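You operate a simulated robot arm through the tools that you are given. There is no shell and no other tool. Be economical: measure what you need, move in short steps, check, and stop when the job is done.

Carry out the task below with a simulated two-armed robot. There is one attempt and no reset: what you move stays moved.

## Task
Turn the grey knob to 26 mm. Open the left mixing drawer, take the brown plug and put it in the inside of the left mixing drawer and shut the drawer again. Put the brown tape roll from the front of the mixing bench on the turntable top. Put the red brush on the labelled block. Take the round brush from the steel pot and leave it on the grey dish. Pick up the silver oil can from the finishing bench top with one hand, pass it to the other hand and put it on the middle of the board table. Open the left bench cupboard door, take the glass jar from the top bench cupboard shelf and put it on the top of the grey chest and shut the door again. Turn the depth dial to 20. Put the padded block on the console end of the board table away on the top of the corner bench. The order is free. Set down upright: oil can, glass jar.

Only the result counts: the job must be done as asked and must still hold three seconds after the hand-in. Knocking over, shifting, dropping, spilling or breaking anything else fails it.

## Robot
Two 7-joint arms with two-finger parallel grippers on one trunk, on a base that drives. Base frame: it is fixed to the floor where the robot stands at the start and does not move with it; the origin is under the middle of the robot, x ahead of it, y to its left, z up. Units: mm, rad, N and s.
The left shoulder is at the start at [60, 189, 1228], the right one opposite. Places, roughly: brown plug (3x3x4 cm) [600, -200, 900]; depth dial [-7700, -3000, 1000]; glass jar (7x7x10 cm) [-2900, 4500, 600]; grey dish (13x10x2 cm) [-2300, 4700, 900]; grey knob [300, 0, 900]; inside of the left mixing drawer [1100, -1500, 700]; labelled block [500, 500, 750]; left bench cupboard door [-2800, 4400, 500]; left mixing drawer [1000, -1600, 700]; middle of the board table [-4300, 0, 900]; oil can [-1500, 1750, 1000]; padded block (9x5x5 cm) [-4800, -400, 900]; red brush (4x4x17 cm) [1500, -3200, 800]; round brush (3x3x20 cm) [-900, 1100, 1000]; tape roll [750, -1500, 1000]; top of the corner bench [-2400, 4800, 900]; top of the grey chest [-4200, 4100, 900]; turntable top [-1200, 2000, 900]. Payload 3.43 kg a hand.
Tool frame (each hand has its own): the origin (TCP) lies between the finger pads and is the grasp point; the fingertips stand 30 mm ahead of it; z points along the fingers, y is the line along which they close. Largest opening 94 mm; finger width 28, thickness 10; the body of the gripper, 50 by 96 mm, starts 55 mm behind the TCP.
Orientation is that of the tool frame in the base frame, as a unit quaternion [w, x, y, z]. With the fingers straight down and closing along the base's y, the tool's x points along the base's -x, its y along +y and its z along -z.

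## Interface
- The arms move only by the tool drive_tool. It takes "left_deltas", "right_deltas" or both (then of equal length, played together; a hand with none holds still); each is one flat list of numbers, 7 for each row, row after row: the shift along the tool's x, y, z in units of 250 mm (1.0 is 250 mm), then the turn, a rotation vector about the tool's x, y, z in units of 90 degrees (1.0 is 90 degrees), then the opening, from 0 (shut) to 1 (fully open). In form: [tx, ty, tz, wx, wy, wz, claw, tx, ty, tz, wx, wy, wz, claw, ...]. A call has 1 to 10 rows; each row is the pose to reach, as a shift and turn from the pose commanded when the call began, along the tool's axes at that moment. A call with a number of a shift or a turn outside -1 to 1 is refused whole. Each row takes 0.2 s and may step no farther than 50 mm and 0.15 rad from the row before; otherwise, or with a gripper value out of range, the whole call is refused. Where a pose cannot be reached the arm comes as near as it can. A force on the tool above 40 N (or 10 N above the force at the start of the call, whichever is more), or a blocked arm, ends the call early, and 0.2 s more pass. The fingers move at their own pace (about 153 mm/s each) and stop on an object; they squeeze with about 21 N. The grip force told is the motor's: it shows also when the fingers shut on nothing. Time passes only in rows, and 0.2 s behind the last, so rows that repeat a pose let the fingers close. The reply holds the time, the measured pose of the TCP, the force on the tool along the base axes, the opening and the grip force, in the units named above and with some noise, with the torque about the TCP (base axes, N m) and any sound that the robot's microphone picked up.
- Cameras (640 x 400 px; columns grow to the right, rows downward): "scene" is now at [-3.4, 19.7, 1759]; the picture's right is [0.32, -0.95, 0.00], its down [-0.87, -0.29, -0.40] and it looks along [0.38, 0.13, -0.92] (base axes); focal length 264 px, centre (320, 200). "left" rides on the left gripper at [76, -14, -102] in its tool frame; the picture's right is [0.18, 0.98, 0.00], its down [-0.75, 0.14, -0.64] and it looks along [-0.63, 0.12, 0.77] (tool axes); focal length 243 px, centre (320, 200). "right" rides on the right gripper at [76, 14, -102] in its tool frame; the picture's right is [-0.18, 0.98, 0.00], its down [-0.75, -0.14, -0.64] and it looks along [-0.63, -0.12, 0.77] (tool axes); focal length 243 px, centre (320, 200). There is no depth. A picture from a camera that has moved, and an enlarged one, comes with that camera's place and axes in the base frame and with its lens.
- snapshot(camera): a new picture of that camera. The clock stands still meanwhile.
- lift_body(by): slides the trunk up (or, below 0, down) by that many mm; the arms and the scene camera ride with it, the base frame stays. It gives what a move gives, with no picture.
- drive_base(legs): drives the robot by 1 to 6 legs, each [ahead, left, turn to the left] in mm, mm and rad, along the robot's own axes; the way and the turn of a leg run together, so that a leg with both is an arc; at most 1500 mm and 3.142 rad a leg. The arms and the cameras ride along, it lands a little off, and it stops where it bumps. It gives what a move gives.
- head_to(pan, tilt): turns the head with the scene camera to pan (to the left, within 1.501 rad either way) and tilt (down, from -0.506 to 1.204), counted from straight ahead of the robot. It gives what a move gives.
- close_up(camera, box): a new picture of the part [left, top, right, bottom] of that camera's present view, enlarged. The clock stands still meanwhile.
- finish_job(): hands the job in; it is judged then, once.

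Go step by step. Nothing tells you exact positions but the pictures and the camera data: compare them with the known pose of the tool, close in by small moves and look again before you grip or let go. The budget is 535 turns and 320 pictures, counting those below and the enlarged ones. Unless the task says otherwise, let go and move clear before handing in.

The tools are called after ">>>" as name(argument=value, ...) on one line, values as JSON. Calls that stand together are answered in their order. drive_tool: Moves the arms, as the interface text tells. Its arguments: {"type":"object","properties":{"left_deltas":{"type":"array"},"right_deltas":{"type":"array"}},"required":[]} The other tools are called the same way: lift_body (by) slides the trunk up or down; drive_base (legs) drives the base; head_to (pan, tilt) turns the head that bears the scene camera; snapshot (camera) takes a picture; close_up (camera, box) takes an enlarged picture of a part of a camera's view; finish_job () hands the job in.

At the start:

```text
time_s: 0.0
left_position: [360.0, 203.4, 1143.4]
left_orientation: [-0.001, 0.0, 1.0, 0.0]
left_wrist_force: [-0.3, 0.1, 0.8]
left_wrist_torque: [0.02, 0.0, -0.01]
left_finger_gap: 94.2
left_gripper_force: 0.1
right_position: [341.7, -68.8, 1184.7]
right_orientation: [0.0, 0.0, 1.0, 0.0]
right_wrist_force: [1.2, 1.0, -0.2]
right_wrist_torque: [-0.02, 0.02, -0.02]
right_finger_gap: 94.1
right_gripper_force: 0.0
trunk travel left (down, up): [-900.0, 90.0]
robot x, y, heading: [-3.5, -2.2, 0.002]
head pan, tilt: [0.326, 1.157]
```

scene: 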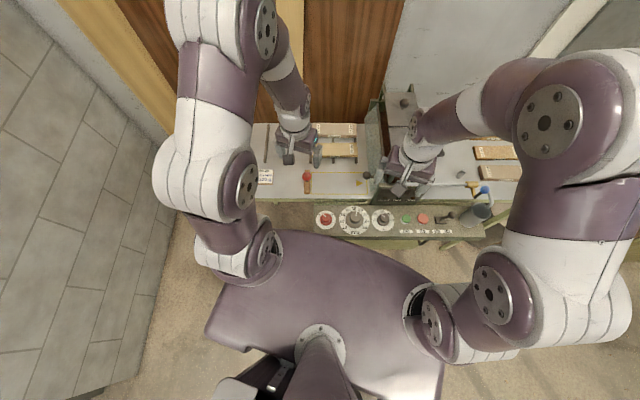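
right: 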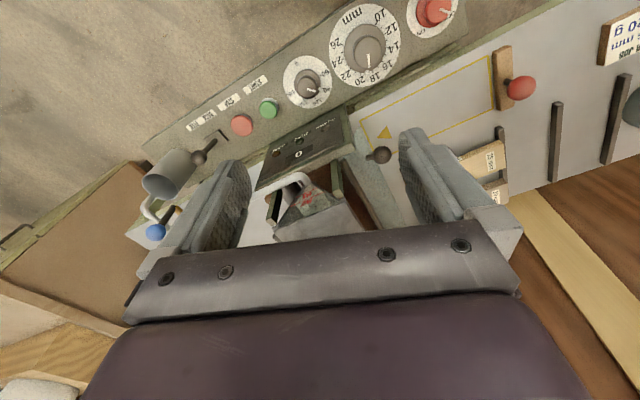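
left: 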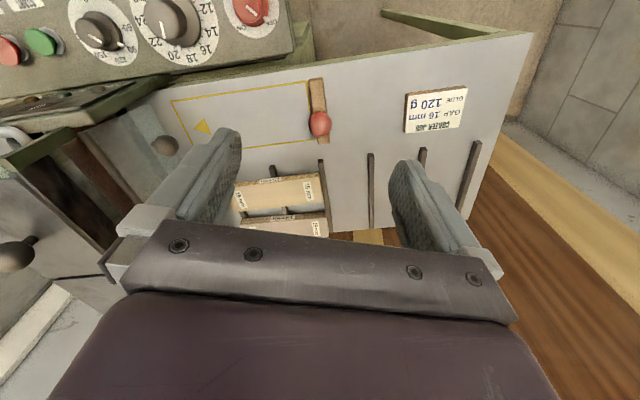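

I see a control panel with a "mm" dial (grey knob) close ahead of the robot. First I enlarge the panel from both cameras.

>>> close_up(camera="scene", box=[250, 120, 520, 290])

>>> close_up(camera="right", box=[120, 0, 480, 225])

```text
2.35 times, centred on (385, 205) of scene
camera zoom: at [-3.4, 19.7, 1759.0], right [0.32, -0.95, 0.0], down [-0.87, -0.29, -0.4], along [0.38, 0.13, -0.92], focal length 620 px, centre (167, 188)
```

zoom: 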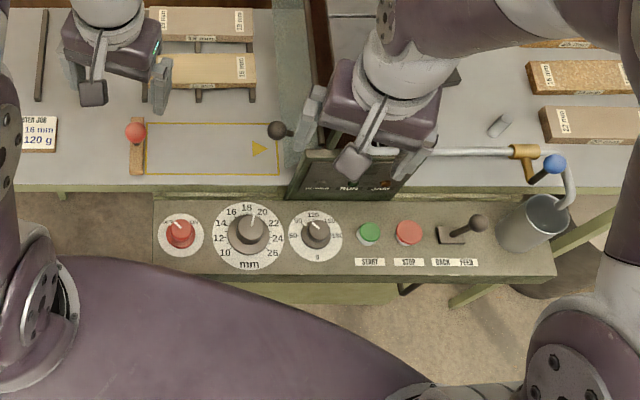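

```text
1.78 times, centred on (300, 112) of right
camera zoom: at [266.2, -55.2, 1287.7], right [0.18, 0.98, 0.0], down [0.75, -0.14, 0.64], along [0.63, -0.12, -0.77], focal length 431 px, centre (356, 356)
```

zoom: 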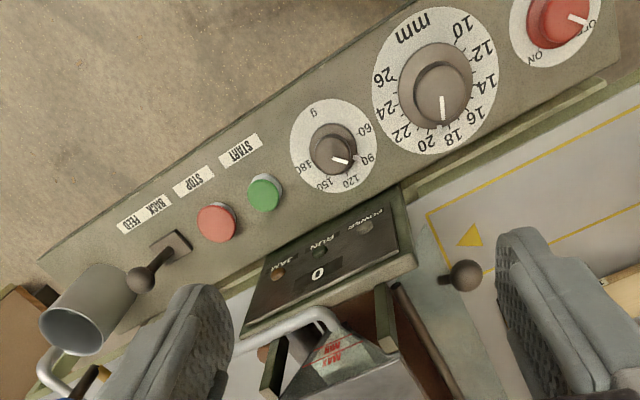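

The panel is yawed about 0.33 rad to the left, with the mm dial near [341, 2, 850]. I turn to get a better look: the left hand moves aside, the right hand goes above the knob with its gripper aligned with the panel.

>>> drive_tool(left_deltas=[0, 0.1, 0, 0, 0, 0, 1, 0, 0.2, 0, 0, 0, 0, 1, 0, 0.3, 0, 0, 0, 0, 1, 0, 0.4, 0, 0, 0, 0, 1], right_deltas=[0, 0.07, 0, 0, 0, -0.05, 1, 0, 0.14, 0, 0, 0, -0.1, 1, 0, 0.21, 0, 0, 0, -0.15, 1, 0, 0.28, 0, 0, 0, -0.21, 1])

>>> snapshot(camera="right")

>>> snapshot(camera="scene")

```text
time_s: 1.0
left_position: [360.3, 306.3, 1144.0]
left_orientation: [0.0, 0.001, 1.0, -0.001]
left_wrist_force: [-0.5, 0.9, -0.5]
left_wrist_torque: [0.0, -0.01, 0.0]
left_finger_gap: 93.8
left_gripper_force: 0.1
right_position: [340.8, 1.6, 1185.2]
right_orientation: [-0.002, -0.165, 0.986, -0.001]
right_wrist_force: [0.4, 0.1, 0.2]
right_wrist_torque: [-0.06, 0.02, 0.01]
right_finger_gap: 94.2
right_gripper_force: 0.1
trunk travel left (down, up): [-900.0, 90.0]
robot x, y, heading: [3.9, -3.1, 0.001]
head pan, tilt: [0.326, 1.157]
```

```text
314 pictures are left
camera right: at [263.9, -9.2, 1287.4], right [-0.15, 0.99, 0.0], down [0.76, 0.11, 0.64], along [0.63, 0.09, -0.77], focal length 243 px, centre (320, 200)
```

right: 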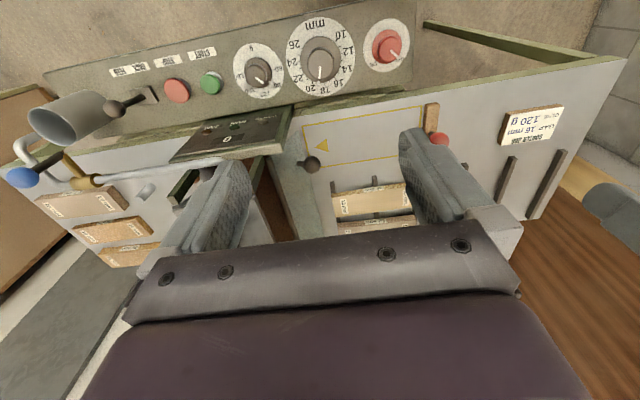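

```text
313 pictures are left
camera scene: at [-3.4, 22.2, 1759.0], right [0.32, -0.95, 0.0], down [-0.87, -0.29, -0.4], along [0.38, 0.13, -0.92], focal length 264 px, centre (320, 200)
```

scene: 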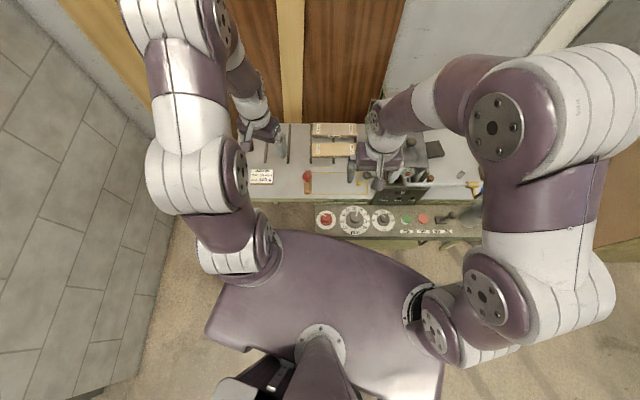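

The dial is nearly horizontal, about straight beneath the right hand. I lower the trunk and look again to get the height.

>>> lift_body(by=-150)

>>> snapshot(camera="right")

```text
time_s: 2.8
left_position: [360.9, 304.4, 994.7]
left_orientation: [0.0, 0.0, 1.0, 0.0]
left_wrist_force: [-0.3, -0.1, -0.4]
left_wrist_torque: [-0.02, 0.02, 0.02]
left_finger_gap: 93.9
left_gripper_force: 0.1
right_position: [340.8, 0.8, 1036.9]
right_orientation: [0.0, -0.165, 0.986, -0.001]
right_wrist_force: [0.2, 0.2, 0.2]
right_wrist_torque: [0.01, -0.03, 0.0]
right_finger_gap: 94.3
right_gripper_force: 0.0
trunk travel left (down, up): [-750.0, 240.0]
robot x, y, heading: [-2.0, -0.3, -0.006]
head pan, tilt: [0.326, 1.157]
```

```text
312 pictures are left
camera right: at [263.9, -10.9, 1137.5], right [-0.14, 0.99, 0.0], down [0.76, 0.11, 0.64], along [0.64, 0.09, -0.77], focal length 243 px, centre (320, 200)
```

right: 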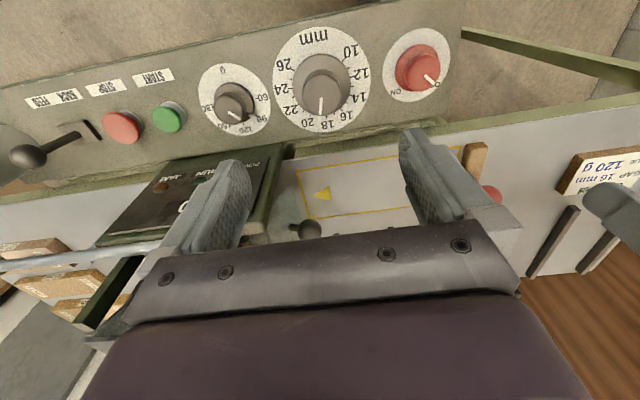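

The height is still uncertain (roughly 860–900), so I go 60 mm further down and look once more.

>>> drive_tool(right_deltas=[0, 0, 0.12, 0, 0, 0, 1, 0, 0, 0.24, 0, 0, 0, 1])

>>> snapshot(camera="right")

>>> close_up(camera="scene", box=[290, 100, 450, 260])

```text
time_s: 3.4
left_position: [360.4, 304.4, 994.4]
left_orientation: [0.0, 0.001, 1.0, 0.0]
left_wrist_force: [-0.6, 1.1, 0.1]
left_wrist_torque: [-0.03, 0.0, 0.02]
left_finger_gap: 93.9
left_gripper_force: 0.0
right_position: [341.9, 1.0, 975.5]
right_orientation: [0.0, -0.165, 0.986, -0.001]
right_wrist_force: [0.6, -0.9, 0.1]
right_wrist_torque: [-0.01, 0.0, -0.01]
right_finger_gap: 93.6
right_gripper_force: 0.0
trunk travel left (down, up): [-750.0, 240.0]
robot x, y, heading: [1.6, 0.2, -0.004]
head pan, tilt: [0.326, 1.157]
```

```text
311 pictures are left
camera right: at [265.4, -10.4, 1077.8], right [-0.14, 0.99, 0.0], down [0.76, 0.11, 0.64], along [0.64, 0.09, -0.77], focal length 243 px, centre (320, 200)
```

right: 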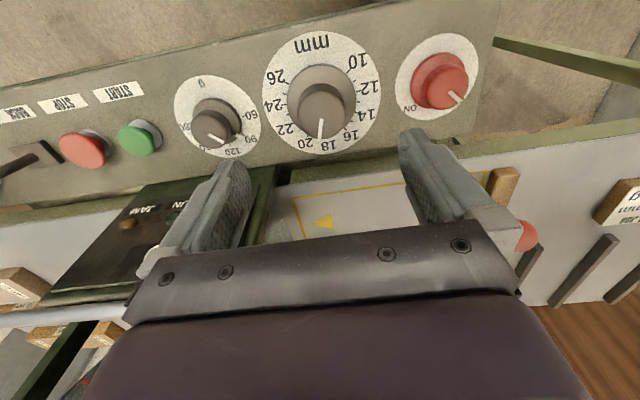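

```text
2.50 times, centred on (370, 180) of scene
camera zoom: at [-2.8, 19.9, 1609.1], right [0.32, -0.95, 0.0], down [-0.87, -0.29, -0.4], along [0.38, 0.13, -0.92], focal length 659 px, centre (195, 250)
```

zoom: 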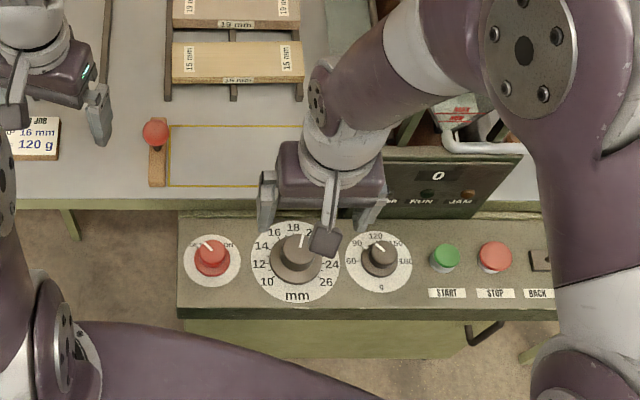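

Panel surface is at about z 850, the knob at about [331, 0], its cap top near 880. I centre over it, pre-turn the gripper 40° counter-clockwise, and look.

>>> drive_tool(right_deltas=[0.0416, 0.0143, 0.05, 0, 0, -0.088, 1, 0.0416, 0.0143, 0.1, 0, 0, -0.176, 1, 0.0416, 0.0143, 0.15, 0, 0, -0.264, 1, 0.0416, 0.0143, 0.2, 0, 0, -0.352, 1, 0.0416, 0.0143, 0.22, 0, 0, -0.44, 1])

>>> snapshot(camera="right")

>>> close_up(camera="scene", box=[290, 100, 450, 260])

```text
time_s: 4.5
left_position: [360.8, 305.4, 994.3]
left_orientation: [0.0, -0.001, 1.0, 0.0]
left_wrist_force: [0.2, 1.0, 0.0]
left_wrist_torque: [0.04, -0.02, 0.02]
left_finger_gap: 94.0
left_gripper_force: 0.0
right_position: [329.0, 1.7, 921.0]
right_orientation: [0.0, -0.49, 0.872, 0.0]
right_wrist_force: [-0.4, 0.5, -0.1]
right_wrist_torque: [-0.03, -0.02, 0.0]
right_finger_gap: 94.3
right_gripper_force: 0.2
trunk travel left (down, up): [-750.0, 240.0]
robot x, y, heading: [0.0, -0.7, 0.003]
head pan, tilt: [0.326, 1.157]
```

```text
309 pictures are left
camera right: at [277.6, -56.1, 1022.8], right [-0.74, 0.67, 0.0], down [0.51, 0.57, 0.64], along [0.43, 0.48, -0.77], focal length 243 px, centre (320, 200)
```

right: 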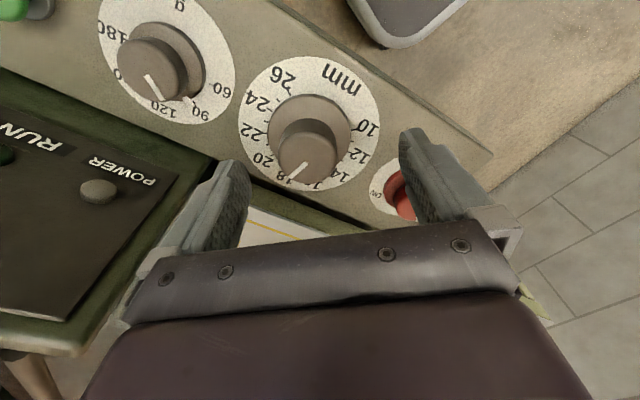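

```text
2.50 times, centred on (370, 180) of scene
camera zoom: at [-3.5, 19.7, 1609.0], right [0.32, -0.95, 0.0], down [-0.87, -0.29, -0.4], along [0.38, 0.13, -0.92], focal length 659 px, centre (195, 250)
```

zoom: 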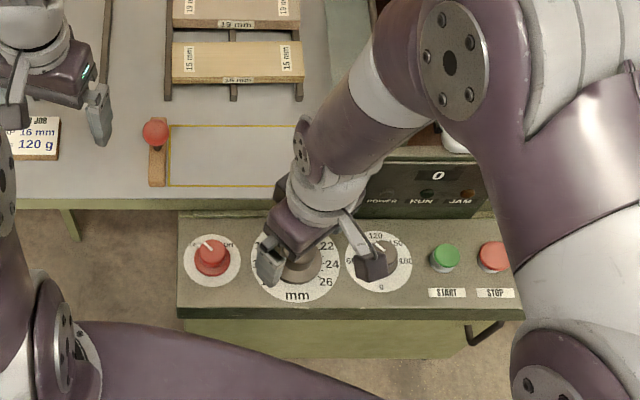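

The knob sits about 9 mm to the left of the finger centre along the closing line; I correct, go down so the tips stay about 10 mm above the panel, and look.

>>> drive_tool(right_deltas=[0, -0.036, 0.04, 0, 0, 0, 1, 0, -0.036, 0.124, 0, 0, 0, 1])

>>> snapshot(camera="right")

```text
time_s: 5.2
left_position: [360.1, 305.4, 994.1]
left_orientation: [0.0, 0.0, 1.0, 0.0]
left_wrist_force: [-0.2, 0.2, 0.0]
left_wrist_torque: [0.03, 0.02, -0.02]
left_finger_gap: 93.9
left_gripper_force: 0.1
right_position: [337.8, -4.5, 890.2]
right_orientation: [-0.001, -0.489, 0.872, 0.001]
right_wrist_force: [-0.4, 0.7, 0.0]
right_wrist_torque: [-0.02, 0.03, -0.02]
right_finger_gap: 93.8
right_gripper_force: 0.0
trunk travel left (down, up): [-750.0, 240.0]
robot x, y, heading: [0.2, -1.1, -0.003]
head pan, tilt: [0.326, 1.157]
```

```text
307 pictures are left
camera right: at [286.4, -61.6, 992.5], right [-0.74, 0.67, 0.0], down [0.51, 0.57, 0.64], along [0.43, 0.48, -0.77], focal length 243 px, centre (320, 200)
```

right: 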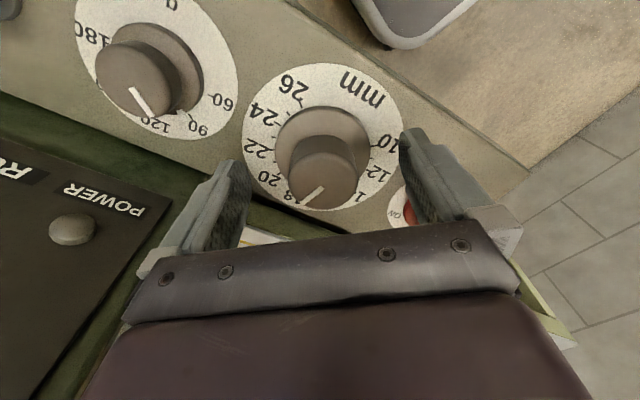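

The knob is centred between the fingers and its top is about 9 mm below the grasp point. I close gently.

>>> drive_tool(right_deltas=[0, 0, 0.012, 0, 0, 0, 0.5, 0, 0, 0.012, 0, 0, 0, 0.3, 0, 0, 0.012, 0, 0, 0, 0.3])

>>> snapshot(camera="right")

```text
time_s: 6.0
left_position: [360.3, 305.0, 996.1]
left_orientation: [0.0, 0.0, 1.0, 0.0]
left_wrist_force: [-0.1, -0.1, -0.4]
left_wrist_torque: [-0.02, -0.01, 0.02]
left_finger_gap: 94.1
left_gripper_force: 0.1
right_position: [337.5, -4.0, 888.0]
right_orientation: [0.0, -0.489, 0.872, 0.0]
right_wrist_force: [-4.0, 0.9, 7.3]
right_wrist_torque: [-0.46, 0.6, 0.03]
right_finger_gap: 41.2
right_gripper_force: 44.6
trunk travel left (down, up): [-750.0, 240.0]
robot x, y, heading: [2.7, 2.0, -0.003]
head pan, tilt: [0.326, 1.157]
```

```text
306 pictures are left
camera right: at [285.4, -62.0, 989.6], right [-0.74, 0.67, 0.0], down [0.51, 0.57, 0.64], along [0.43, 0.48, -0.77], focal length 243 px, centre (320, 200)
```

right: 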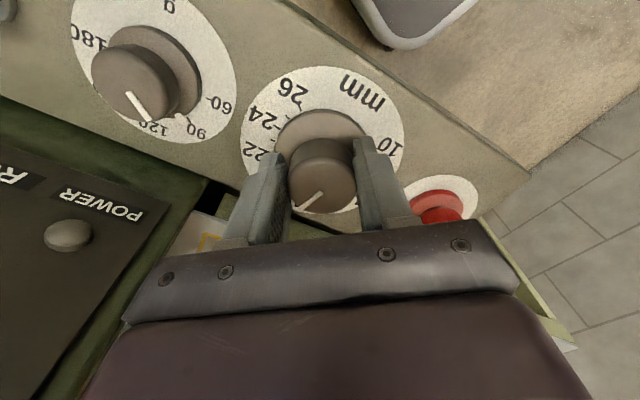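

Gripped at 41 mm. Now I turn clockwise about 65° and check the pointer.

>>> drive_tool(right_deltas=[0, 0, -0.008, 0, 0, 0.09, 0.3, 0, 0, -0.008, 0, 0, 0.18, 0.3, 0, 0, -0.008, 0, 0, 0.27, 0.3, 0, 0, -0.008, 0, 0, 0.36, 0.3, 0, 0, -0.008, 0, 0, 0.45, 0.3, 0, 0, -0.008, 0, 0, 0.54, 0.3, 0, 0, -0.008, 0, 0, 0.63, 0.3, 0, 0, -0.008, 0, 0, 0.72, 0.3])

>>> snapshot(camera="right")

```text
time_s: 7.0
left_position: [358.5, 307.7, 994.7]
left_orientation: [0.0, 0.0, 1.0, -0.001]
left_wrist_force: [0.5, -0.5, -0.8]
left_wrist_torque: [-0.03, -0.01, 0.0]
left_finger_gap: 94.2
left_gripper_force: 0.1
right_position: [335.0, -1.8, 888.3]
right_orientation: [-0.002, -0.238, 0.971, -0.002]
right_wrist_force: [-10.2, 19.7, -9.2]
right_wrist_torque: [0.86, 0.6, 0.15]
right_finger_gap: 41.2
right_gripper_force: 45.5
trunk travel left (down, up): [-750.0, 240.0]
robot x, y, heading: [-0.0, 1.5, 0.008]
head pan, tilt: [0.326, 1.157]
stopped in row 5 (right hand): the force on the tool passed its limit at 41 N (the readings are from after the stop); the commanded pose is now the measured one
```

```text
305 pictures are left
camera right: at [260.8, -23.5, 990.1], right [-0.29, 0.96, 0.0], down [0.74, 0.22, 0.64], along [0.61, 0.18, -0.77], focal length 243 px, centre (320, 200)
```

right: 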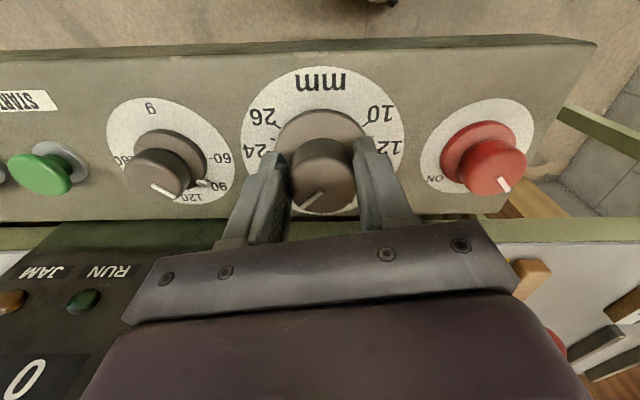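

The knob turned about 31°, and a sideways force stopped it, so my centre is off a few mm. I shift by the force direction and go on turning.

>>> drive_tool(right_deltas=[0, 0.012, 0, 0, 0, 0.0, 0.3, 0, 0.012, 0, 0, 0, 0.09, 0.3, 0, 0.012, 0, 0, 0, 0.18, 0.3, 0, 0.012, 0, 0, 0, 0.27, 0.3, 0, 0.012, 0, 0, 0, 0.36, 0.3])

```text
time_s: 8.2
left_position: [359.7, 309.5, 994.3]
left_orientation: [0.0, -0.001, 1.0, -0.001]
left_wrist_force: [0.1, 0.3, 0.7]
left_wrist_torque: [-0.01, 0.02, 0.01]
left_finger_gap: 93.7
left_gripper_force: 0.0
right_position: [334.2, 3.2, 888.9]
right_orientation: [0.0, 0.045, 0.999, -0.002]
right_wrist_force: [-11.0, 31.8, -10.6]
right_wrist_torque: [0.71, 0.8, 0.24]
right_finger_gap: 41.1
right_gripper_force: 44.9
trunk travel left (down, up): [-750.0, 240.0]
robot x, y, heading: [-1.3, -1.9, 0.006]
head pan, tilt: [0.326, 1.157]
```

>>> drive_tool(right_deltas=[0.006, 0.02, 0, 0, 0, 0.0, 0.3, 0.006, 0.02, 0.004, 0, 0, 0.06, 0.3, 0.006, 0.02, 0.004, 0, 0, 0.12, 0.3])

>>> snapshot(camera="right")

```text
time_s: 9.0
left_position: [359.9, 306.9, 994.6]
left_orientation: [0.001, -0.001, 1.0, -0.001]
left_wrist_force: [0.7, 0.5, 0.2]
left_wrist_torque: [0.0, 0.03, 0.04]
left_finger_gap: 94.1
left_gripper_force: 0.0
right_position: [335.0, 3.5, 888.7]
right_orientation: [0.001, 0.139, 0.99, -0.001]
right_wrist_force: [2.3, 9.3, 10.0]
right_wrist_torque: [-0.06, 0.73, 0.06]
right_finger_gap: 41.0
right_gripper_force: 45.1
trunk travel left (down, up): [-750.0, 240.0]
robot x, y, heading: [1.1, 1.1, 0.002]
head pan, tilt: [0.326, 1.157]
```

```text
304 pictures are left
camera right: at [264.9, 39.3, 990.0], right [0.45, 0.89, 0.0], down [0.69, -0.34, 0.64], along [0.57, -0.29, -0.77], focal length 243 px, centre (320, 200)
```

right: 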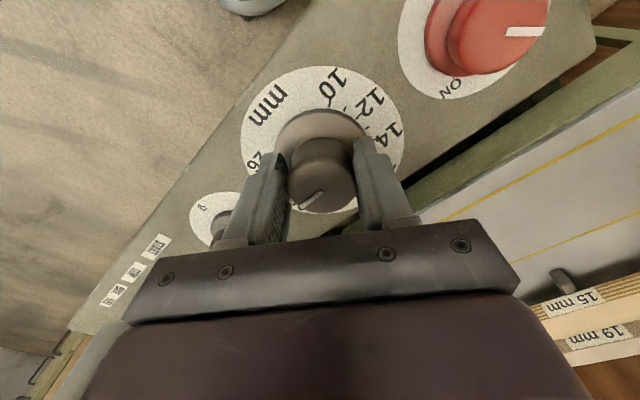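

The pointer read about 19 at first; 75° turned so far, about 36° remains. I turn 34° more.

>>> drive_tool(right_deltas=[0, 0.006, 0.0, 0, 0, 0.08, 0.3, 0, 0.008, 0, 0, 0, 0.16, 0.3, 0, 0.008, 0, 0, 0, 0.24, 0.3, 0, 0.008, 0, 0, 0, 0.32, 0.3, 0, 0.008, 0, 0, 0, 0.38, 0.3])

>>> close_up(camera="scene", box=[320, 160, 400, 210])

```text
time_s: 10.2
left_position: [359.7, 307.6, 994.6]
left_orientation: [0.0, -0.001, 1.0, -0.001]
left_wrist_force: [0.9, -0.6, 0.7]
left_wrist_torque: [0.01, 0.02, -0.01]
left_finger_gap: 94.1
left_gripper_force: 0.0
right_position: [336.8, 7.6, 888.5]
right_orientation: [0.002, 0.423, 0.906, 0.0]
right_wrist_force: [14.6, 15.8, 33.7]
right_wrist_torque: [0.5, -0.84, 0.15]
right_finger_gap: 41.3
right_gripper_force: 44.7
trunk travel left (down, up): [-750.0, 240.0]
robot x, y, heading: [-3.1, 2.8, 0.003]
head pan, tilt: [0.326, 1.157]
```

```text
8.00 times, centred on (360, 185) of scene
camera zoom: at [-3.7, 23.2, 1609.2], right [0.32, -0.95, 0.0], down [-0.87, -0.3, -0.4], along [0.38, 0.13, -0.92], focal length 2108 px, centre (0, 320)
```

zoom: 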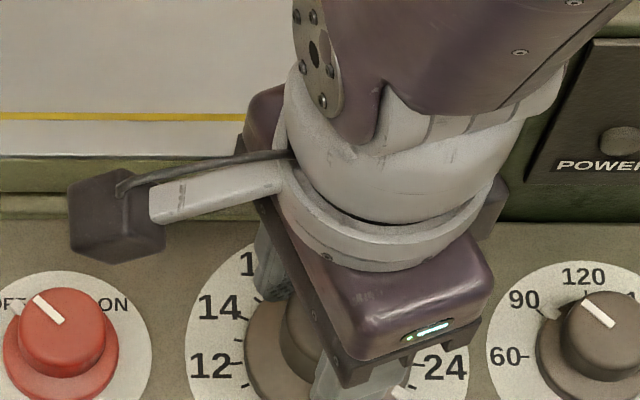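

I release and rise to read the dial.

>>> drive_tool(right_deltas=[0, 0, -0.004, 0, 0, 0, 0.8, 0, 0, -0.004, 0, 0, 0, 0.8, 0, 0, -0.15, 0, 0, 0, 0.8, 0, 0, -0.33, 0, 0, 0, 0.8])

>>> snapshot(camera="right")

>>> close_up(camera="scene", box=[320, 160, 400, 210])

```text
time_s: 11.2
left_position: [359.2, 305.6, 995.1]
left_orientation: [0.0, 0.0, 1.0, 0.0]
left_wrist_force: [0.7, -0.7, 0.5]
left_wrist_torque: [0.01, -0.02, 0.01]
left_finger_gap: 93.9
left_gripper_force: 0.1
right_position: [334.5, 7.8, 969.4]
right_orientation: [-0.002, 0.424, 0.906, -0.002]
right_wrist_force: [0.2, -0.2, 0.0]
right_wrist_torque: [-0.02, -0.03, 0.0]
right_finger_gap: 75.1
right_gripper_force: 0.0
trunk travel left (down, up): [-750.0, 240.0]
robot x, y, heading: [-0.3, -0.4, 0.004]
head pan, tilt: [0.326, 1.157]
```

```text
302 pictures are left
camera right: at [297.2, 75.0, 1070.3], right [0.87, 0.49, -0.01], down [0.38, -0.67, 0.64], along [0.31, -0.56, -0.77], focal length 243 px, centre (320, 200)
```

right: 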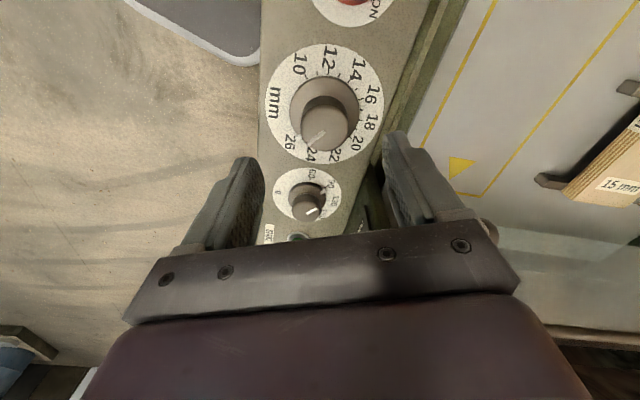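

```text
8.00 times, centred on (360, 185) of scene
camera zoom: at [-4.8, 19.9, 1609.0], right [0.32, -0.95, 0.0], down [-0.87, -0.29, -0.4], along [0.38, 0.13, -0.92], focal length 2108 px, centre (0, 320)
```

zoom: 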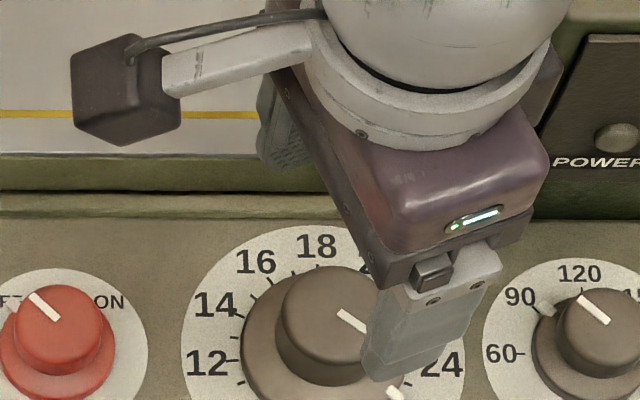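

I need a clear view; I move the hand up and back a bit.

>>> drive_tool(right_deltas=[0, 0.0, -0.18, 0, 0, 0, 0.8, 0, 0.15, -0.3, 0, 0, 0, 0.8, 0, 0.33, -0.4, 0, 0, 0, 0.8, 0, 0.5, -0.4, 0, 0, 0, 0.8])

>>> close_up(camera="scene", box=[320, 170, 400, 220])

>>> close_up(camera="right", box=[240, 20, 400, 120])

```text
refused: row 3 steps farther than a row can; nothing moved
```

```text
8.00 times, centred on (360, 195) of scene
camera zoom: at [-4.8, 19.9, 1609.0], right [0.32, -0.95, 0.0], down [-0.87, -0.29, -0.4], along [0.38, 0.13, -0.92], focal length 2108 px, centre (0, 240)
```

zoom: 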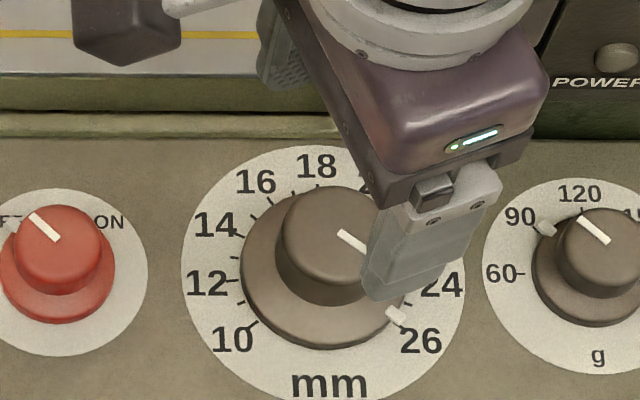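

```text
4.00 times, centred on (320, 70) of right
camera zoom: at [297.2, 75.0, 1070.3], right [0.87, 0.49, -0.01], down [0.38, -0.67, 0.64], along [0.31, -0.56, -0.77], focal length 970 px, centre (320, 720)
```

zoom: 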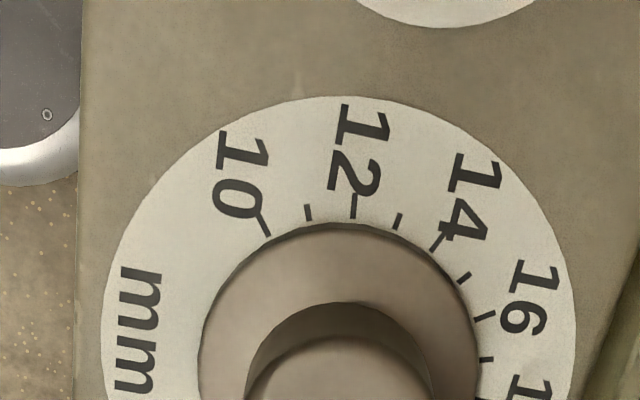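

>>> drive_tool(right_deltas=[0, 0.0, -0.18, 0, 0, 0, 0.8, 0, 0.1, -0.34, 0, 0, 0, 0.8, 0, 0.28, -0.4, 0, 0, 0, 0.8, 0, 0.45, -0.4, 0, 0, 0, 0.8])

>>> close_up(camera="scene", box=[320, 170, 400, 220])

```text
time_s: 12.2
left_position: [360.2, 305.9, 994.7]
left_orientation: [0.0, 0.0, 1.0, 0.0]
left_wrist_force: [0.2, 0.1, -0.4]
left_wrist_torque: [-0.02, -0.01, 0.05]
left_finger_gap: 94.2
left_gripper_force: 0.0
right_position: [419.0, 79.6, 1070.3]
right_orientation: [-0.002, 0.424, 0.906, -0.002]
right_wrist_force: [0.2, -0.2, 0.0]
right_wrist_torque: [0.01, 0.0, 0.02]
right_finger_gap: 75.2
right_gripper_force: 0.0
trunk travel left (down, up): [-750.0, 240.0]
robot x, y, heading: [1.4, -3.5, 0.002]
head pan, tilt: [0.326, 1.157]
```

```text
8.00 times, centred on (360, 195) of scene
camera zoom: at [-2.7, 21.1, 1609.0], right [0.32, -0.95, 0.0], down [-0.87, -0.29, -0.4], along [0.38, 0.13, -0.92], focal length 2108 px, centre (0, 240)
```

zoom: 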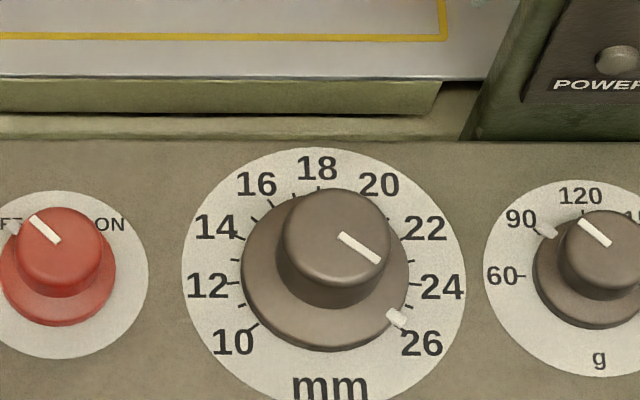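

The index mark looks close to 26; I bring the right camera over the dial to read it properly.

>>> drive_tool(right_deltas=[-0.005, -0.055, 0.03, 0, 0, -0.09, 0.8, -0.01, -0.11, 0.06, 0, 0, -0.18, 0.8, -0.015, -0.165, 0.1, 0, 0, -0.27, 0.8, -0.02, -0.22, 0.14, 0, 0, -0.36, 0.8, -0.03, -0.275, 0.18, 0, 0, -0.45, 0.8, -0.035, -0.33, 0.21, 0, 0, -0.54, 0.8, -0.04, -0.385, 0.25, 0, 0, -0.63, 0.8, -0.047, -0.44, 0.28, 0, 0, -0.72, 0.8])

>>> close_up(camera="right", box=[230, 0, 430, 180])

```text
time_s: 14.0
left_position: [360.7, 305.6, 996.0]
left_orientation: [0.0, 0.001, 1.0, 0.0]
left_wrist_force: [-0.9, -0.4, -0.4]
left_wrist_torque: [0.0, 0.01, 0.01]
left_finger_gap: 94.1
left_gripper_force: 0.2
right_position: [342.3, -3.5, 998.6]
right_orientation: [-0.002, -0.128, 0.992, -0.001]
right_wrist_force: [-0.4, 0.1, 0.5]
right_wrist_torque: [0.05, 0.03, -0.01]
right_finger_gap: 75.2
right_gripper_force: 0.0
trunk travel left (down, up): [-750.0, 240.0]
robot x, y, heading: [-0.5, -4.3, 0.003]
head pan, tilt: [0.326, 1.157]
```

```text
2.22 times, centred on (330, 90) of right
camera zoom: at [265.6, -8.5, 1101.1], right [-0.07, 1.0, 0.0], down [0.77, 0.06, 0.64], along [0.64, 0.05, -0.77], focal length 539 px, centre (298, 444)
```

zoom: 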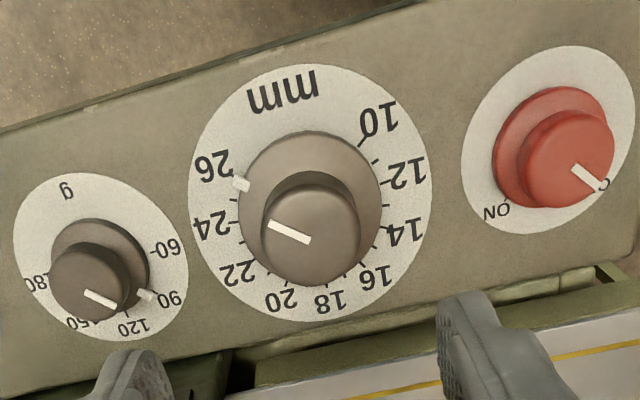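

>>> close_up(camera="right", box=[285, 50, 365, 100])

```text
8.00 times, centred on (325, 75) of right
camera zoom: at [265.6, -8.5, 1101.1], right [-0.07, 1.0, 0.0], down [0.77, 0.06, 0.64], along [0.64, 0.05, -0.77], focal length 1941 px, centre (280, 1200)
```

zoom: 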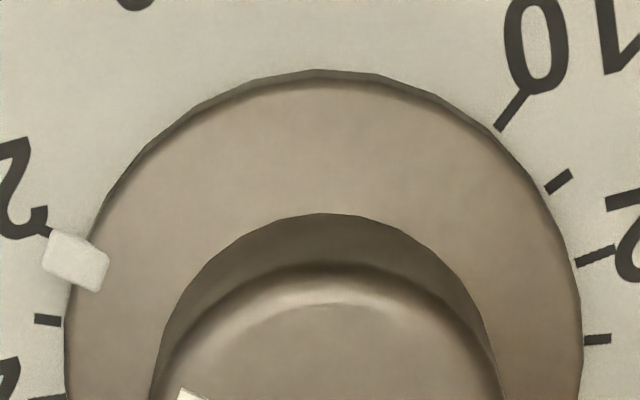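

The mark reads about 25.85, slightly short of 26. I regrip with the better-known centre and nudge it by about 2.5° clockwise.

>>> drive_tool(right_deltas=[0.02, 0.038, 0.15, 0, 0, 0, 0.9, 0.02, 0.038, 0.3, 0, 0, 0, 0.9, 0.02, 0.038, 0.438, 0, 0, 0, 0.9, 0.02, 0.038, 0.438, 0, 0, 0, 0.35, 0.02, 0.038, 0.438, 0, 0, 0, 0.35, 0.02, 0.038, 0.438, 0, 0, 0.028, 0.35, 0.02, 0.038, 0.438, 0, 0, 0.028, 0.35])

>>> drive_tool(right_deltas=[0, 0, 0, 0, 0, 0, 0.9, 0, 0, 0, 0, 0, 0, 0.9, 0, 0, -0.2, 0, 0, 0, 0.9, 0, 0, -0.4, 0, 0, 0, 0.9])

>>> close_up(camera="right", box=[250, 40, 410, 140])

```text
time_s: 15.6
left_position: [361.5, 303.0, 995.0]
left_orientation: [-0.001, 0.0, 1.0, 0.002]
left_wrist_force: [-0.1, 0.0, -0.1]
left_wrist_torque: [-0.01, 0.0, 0.0]
left_finger_gap: 94.2
left_gripper_force: 0.0
right_position: [337.2, 4.2, 888.5]
right_orientation: [-0.002, -0.106, 0.994, 0.0]
right_wrist_force: [15.4, -23.1, 5.4]
right_wrist_torque: [-0.84, -0.71, 0.12]
right_finger_gap: 47.9
right_gripper_force: 13.6
trunk travel left (down, up): [-750.0, 240.0]
robot x, y, heading: [0.6, 1.0, 0.004]
head pan, tilt: [0.326, 1.157]
```

```text
time_s: 16.6
left_position: [359.8, 305.1, 995.1]
left_orientation: [0.0, 0.0, 1.0, 0.001]
left_wrist_force: [0.1, -0.1, -0.1]
left_wrist_torque: [0.02, -0.01, -0.01]
left_finger_gap: 94.2
left_gripper_force: 0.1
right_position: [331.3, 4.8, 993.2]
right_orientation: [-0.002, -0.106, 0.994, -0.001]
right_wrist_force: [0.1, 0.5, 1.0]
right_wrist_torque: [-0.01, 0.02, -0.04]
right_finger_gap: 84.2
right_gripper_force: 0.1
trunk travel left (down, up): [-750.0, 240.0]
robot x, y, heading: [-0.5, 2.0, -0.005]
head pan, tilt: [0.326, 1.157]
```

```text
4.00 times, centred on (330, 90) of right
camera zoom: at [254.9, 2.8, 1094.4], right [-0.03, 1.0, 0.0], down [0.77, 0.02, 0.64], along [0.64, 0.02, -0.77], focal length 970 px, centre (280, 640)
```

zoom: 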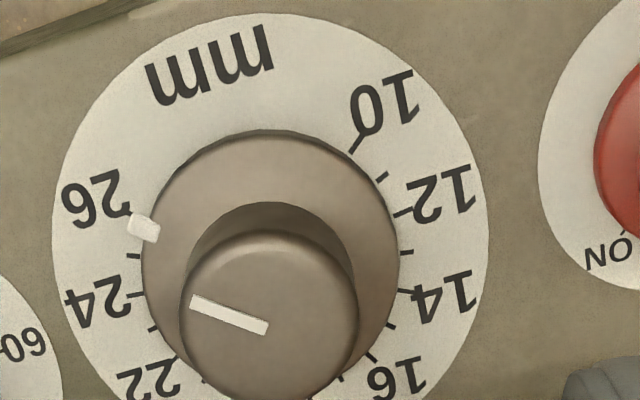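

>>> close_up(camera="right", box=[265, 70, 361, 130])

>>> close_up(camera="scene", box=[330, 180, 394, 220])

```text
6.67 times, centred on (313, 100) of right
camera zoom: at [254.9, 2.8, 1094.4], right [-0.03, 1.0, 0.0], down [0.77, 0.02, 0.64], along [0.64, 0.02, -0.77], focal length 1618 px, centre (367, 867)
```

zoom: 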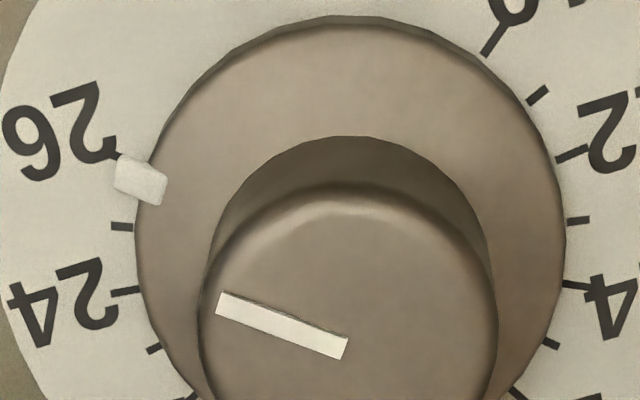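

```text
10.00 times, centred on (362, 200) of scene
camera zoom: at [-4.5, 19.2, 1609.0], right [0.32, -0.95, 0.0], down [-0.87, -0.29, -0.4], along [0.38, 0.13, -0.92], focal length 2636 px, centre (-100, 200)
```

zoom: 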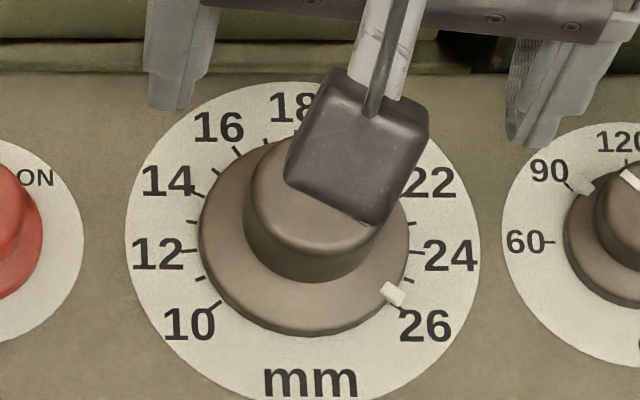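

It did not turn: the grip was off-centre. The knob's centre is nearer [338.5, 0]; I regrip there and check the gap.

>>> drive_tool(right_deltas=[-0.024, -0.025, 0.15, 0, 0, 0, 0.9, -0.024, -0.025, 0.3, 0, 0, 0, 0.9, -0.024, -0.025, 0.417, 0, 0, 0, 0.9, -0.024, -0.025, 0.417, 0, 0, 0, 0.3, -0.024, -0.025, 0.417, 0, 0, 0, 0.3, -0.024, -0.025, 0.417, 0, 0, 0, 0.3])

```text
time_s: 18.0
left_position: [360.9, 304.9, 995.5]
left_orientation: [0.0, 0.0, 1.0, 0.0]
left_wrist_force: [0.4, 0.7, -0.6]
left_wrist_torque: [-0.04, 0.02, 0.0]
left_finger_gap: 93.8
left_gripper_force: 0.0
right_position: [343.9, 2.4, 888.3]
right_orientation: [-0.001, -0.106, 0.994, 0.0]
right_wrist_force: [3.3, -2.1, -1.2]
right_wrist_torque: [0.06, -0.86, 0.02]
right_finger_gap: 40.9
right_gripper_force: 45.4
trunk travel left (down, up): [-750.0, 240.0]
robot x, y, heading: [-1.5, -1.7, 0.001]
head pan, tilt: [0.326, 1.157]
```

>>> drive_tool(right_deltas=[0, 0, 0, 0, 0, 0.02, 0.3, 0, 0, 0, 0, 0, 0.036, 0.3, 0, 0, 0, 0, 0, 0.036, 0.3])

>>> drive_tool(right_deltas=[0, 0, 0, 0, 0, 0, 0.9, 0, 0, 0, 0, 0, 0, 0.9, 0, 0, -0.2, 0, 0, 0, 0.9, 0, 0, -0.4, 0, 0, 0, 0.9, 0, 0, -0.5, 0, 0, 0, 0.9])

>>> close_up(camera="right", box=[265, 70, 361, 130])

```text
time_s: 18.8
left_position: [358.5, 305.3, 995.6]
left_orientation: [0.0, 0.0, 1.0, 0.0]
left_wrist_force: [-0.6, 0.3, -0.2]
left_wrist_torque: [0.01, -0.01, 0.03]
left_finger_gap: 94.1
left_gripper_force: 0.1
right_position: [343.0, 3.2, 888.0]
right_orientation: [0.0, -0.078, 0.997, 0.0]
right_wrist_force: [1.4, -1.4, 30.4]
right_wrist_torque: [-0.07, 0.33, 0.32]
right_finger_gap: 41.3
right_gripper_force: 44.6
trunk travel left (down, up): [-750.0, 240.0]
robot x, y, heading: [-0.0, 2.6, -0.004]
head pan, tilt: [0.326, 1.157]
```

```text
time_s: 20.0
left_position: [360.3, 305.0, 995.0]
left_orientation: [0.0, 0.0, 1.0, -0.001]
left_wrist_force: [-0.6, -0.2, -0.1]
left_wrist_torque: [0.01, 0.05, -0.02]
left_finger_gap: 94.0
left_gripper_force: 0.1
right_position: [342.7, 2.8, 1012.8]
right_orientation: [-0.002, -0.078, 0.997, -0.001]
right_wrist_force: [0.0, -0.2, -0.2]
right_wrist_torque: [0.0, 0.01, 0.01]
right_finger_gap: 84.5
right_gripper_force: 0.1
trunk travel left (down, up): [-750.0, 240.0]
robot x, y, heading: [-1.5, 0.4, 0.002]
head pan, tilt: [0.326, 1.157]
```

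```text
6.67 times, centred on (313, 100) of right
camera zoom: at [265.9, 4.2, 1115.4], right [0.03, 1.0, 0.0], down [0.77, -0.02, 0.64], along [0.64, -0.02, -0.77], focal length 1618 px, centre (367, 867)
```

zoom: 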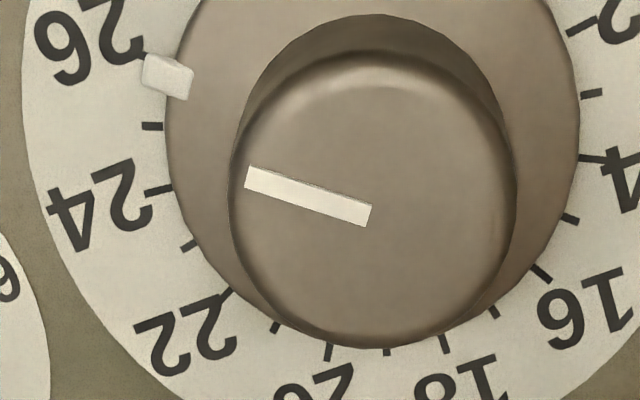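

The dial reads 26 within what I can see (parallax included). Next: the brown plug near [600, -200]; I look there with the head.

>>> head_to(pan=-0.3, tilt=0.9)

>>> snapshot(camera="scene")

```text
time_s: 21.0
left_position: [360.3, 305.5, 994.2]
left_orientation: [0.0, 0.001, 1.0, 0.0]
left_wrist_force: [0.0, -0.5, -0.5]
left_wrist_torque: [0.01, -0.01, -0.01]
left_finger_gap: 93.7
left_gripper_force: 0.0
right_position: [343.5, 2.6, 1013.8]
right_orientation: [-0.002, -0.077, 0.997, -0.001]
right_wrist_force: [0.9, 0.4, 1.2]
right_wrist_torque: [-0.01, -0.01, -0.01]
right_finger_gap: 84.8
right_gripper_force: 0.1
trunk travel left (down, up): [-750.0, 240.0]
robot x, y, heading: [-3.7, -0.5, 0.002]
head pan, tilt: [-0.3, 0.901]
```

```text
291 pictures are left
camera scene: at [12.6, -21.1, 1626.4], right [-0.29, -0.96, 0.0], down [-0.75, 0.23, -0.62], along [0.59, -0.18, -0.78], focal length 264 px, centre (320, 200)
```

scene: 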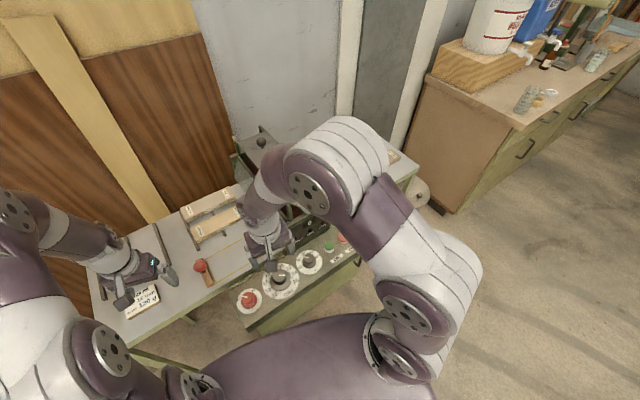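

The right arm blocks the view. I move it up and to the right.

>>> drive_tool(right_deltas=[0, 0, -0.18, 0, 0, 0, 0.9, 0, -0.08, -0.34, 0, 0, 0, 0.9, 0, -0.22, -0.46, 0, 0, 0, 0.9, 0.02, -0.38, -0.54, 0, 0, 0, 0.9, 0.06, -0.55, -0.6, 0, 0, 0, 0.9, 0.1, -0.72, -0.6, 0, 0, 0, 0.9, 0.14, -0.9, -0.6, 0, 0, 0, 0.9])

>>> snapshot(camera="scene")

>>> snapshot(camera="right")

```text
time_s: 22.6
left_position: [359.5, 304.2, 995.3]
left_orientation: [0.0, 0.0, 1.0, 0.001]
left_wrist_force: [-0.3, 0.2, -0.2]
left_wrist_torque: [-0.01, -0.01, 0.06]
left_finger_gap: 94.4
left_gripper_force: 0.0
right_position: [345.0, -227.9, 1159.4]
right_orientation: [-0.001, -0.079, 0.997, 0.0]
right_wrist_force: [-0.3, -0.1, -0.4]
right_wrist_torque: [0.02, 0.01, 0.01]
right_finger_gap: 84.5
right_gripper_force: 0.0
trunk travel left (down, up): [-750.0, 240.0]
robot x, y, heading: [-1.5, 2.2, 0.001]
head pan, tilt: [-0.3, 0.901]
```

```text
290 pictures are left
camera scene: at [12.1, -22.8, 1626.4], right [-0.29, -0.96, 0.0], down [-0.75, 0.23, -0.62], along [0.59, -0.18, -0.78], focal length 264 px, centre (320, 200)
```

scene: 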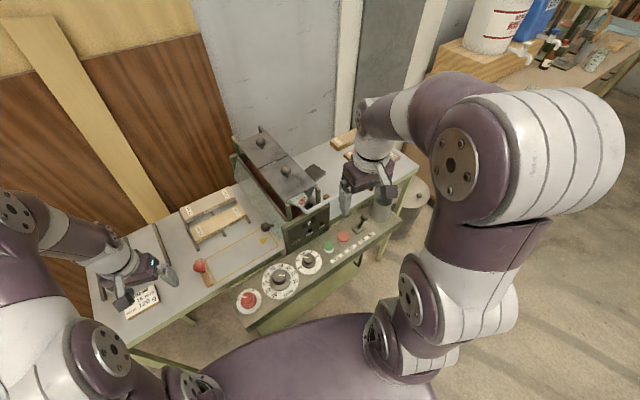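

```text
289 pictures are left
camera right: at [268.3, -226.6, 1262.0], right [0.03, 1.0, 0.0], down [0.77, -0.02, 0.64], along [0.64, -0.02, -0.77], focal length 243 px, centre (320, 200)
```

right: 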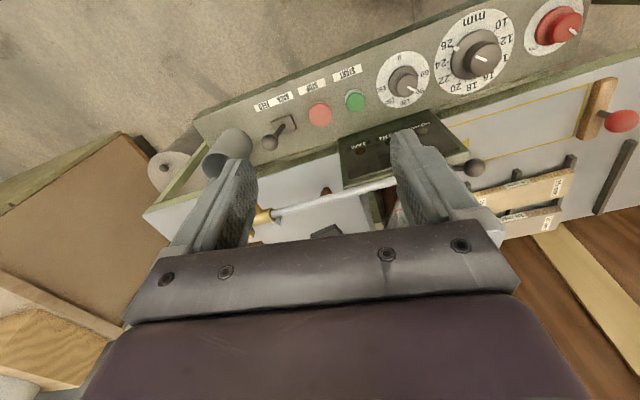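

>>> close_up(camera="right", box=[220, 130, 420, 255])

>>> close_up(camera="scene", box=[220, 110, 440, 250])

```text
3.20 times, centred on (320, 192) of right
camera zoom: at [268.3, -226.6, 1262.0], right [0.03, 1.0, 0.0], down [0.77, -0.02, 0.64], along [0.64, -0.02, -0.77], focal length 776 px, centre (320, 224)
```

zoom: 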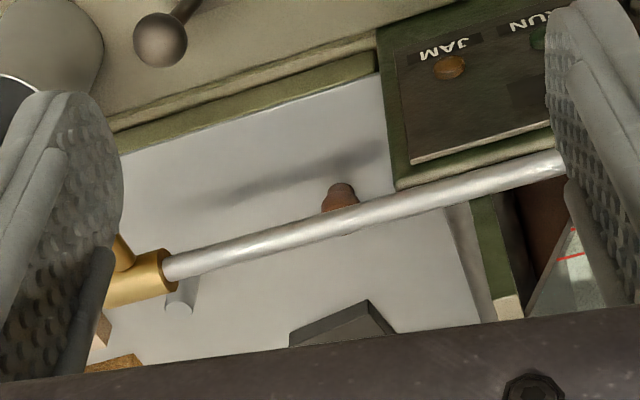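

```text
2.86 times, centred on (330, 180) of scene
camera zoom: at [12.1, -22.8, 1626.4], right [-0.29, -0.96, 0.0], down [-0.75, 0.23, -0.62], along [0.59, -0.18, -0.78], focal length 753 px, centre (291, 257)
```

zoom: 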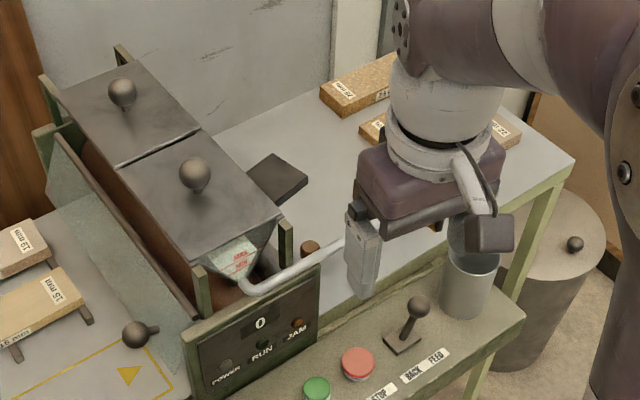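

The brown plug stands behind the glue pipe (between camera and it). I push the right hand further forward to view it from above.

>>> drive_tool(right_deltas=[-0.15, 0, 0, 0, 0, -0.04, 0.9, -0.3, 0, 0, 0, 0, -0.08, 0.9, -0.45, 0, 0, 0, 0, -0.11, 0.9, -0.6, 0, 0, 0, 0, -0.11, 0.9, -0.75, 0, 0, 0, 0, -0.11, 0.9])

>>> snapshot(camera="right")

>>> snapshot(camera="scene")

```text
time_s: 23.8
left_position: [361.0, 304.8, 993.4]
left_orientation: [-0.001, 0.001, 1.0, -0.001]
left_wrist_force: [-0.5, 0.2, -0.3]
left_wrist_torque: [-0.01, 0.0, -0.03]
left_finger_gap: 94.0
left_gripper_force: 0.0
right_position: [494.1, -201.4, 1107.2]
right_orientation: [0.004, -0.164, 0.987, -0.002]
right_wrist_force: [0.0, 0.9, -1.1]
right_wrist_torque: [0.02, 0.01, -0.04]
right_finger_gap: 84.6
right_gripper_force: 0.0
right hand out of reach, approached as far as the arm can: row 1, 2, 3, 4, 5
trunk travel left (down, up): [-750.0, 240.0]
robot x, y, heading: [-2.5, -1.2, -0.0]
head pan, tilt: [-0.3, 0.901]
```

```text
286 pictures are left
camera right: at [415.9, -212.0, 1208.3], right [-0.14, 0.99, 0.0], down [0.75, 0.11, 0.65], along [0.64, 0.09, -0.76], focal length 243 px, centre (320, 200)
```

right: 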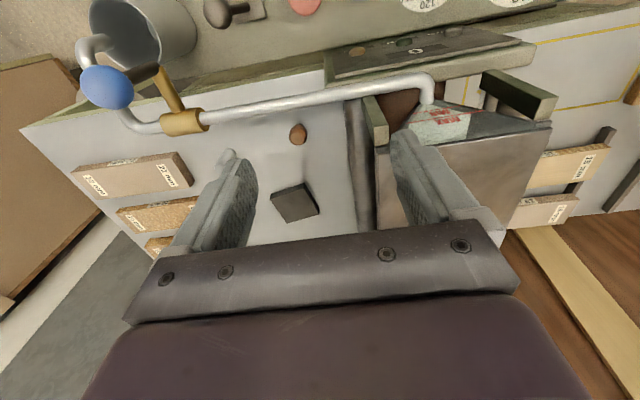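

```text
285 pictures are left
camera scene: at [15.5, -21.1, 1626.4], right [-0.3, -0.96, 0.0], down [-0.75, 0.23, -0.62], along [0.59, -0.18, -0.78], focal length 264 px, centre (320, 200)
```

scene: 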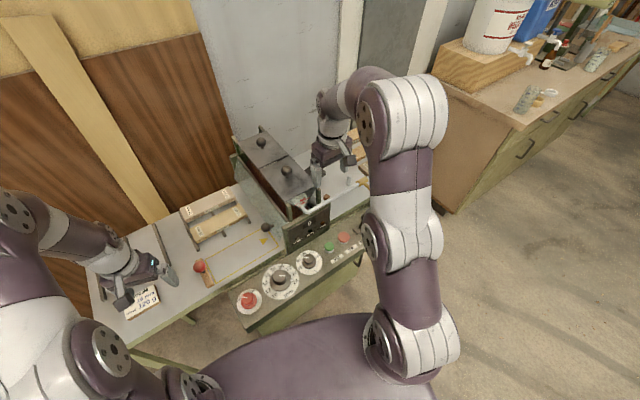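

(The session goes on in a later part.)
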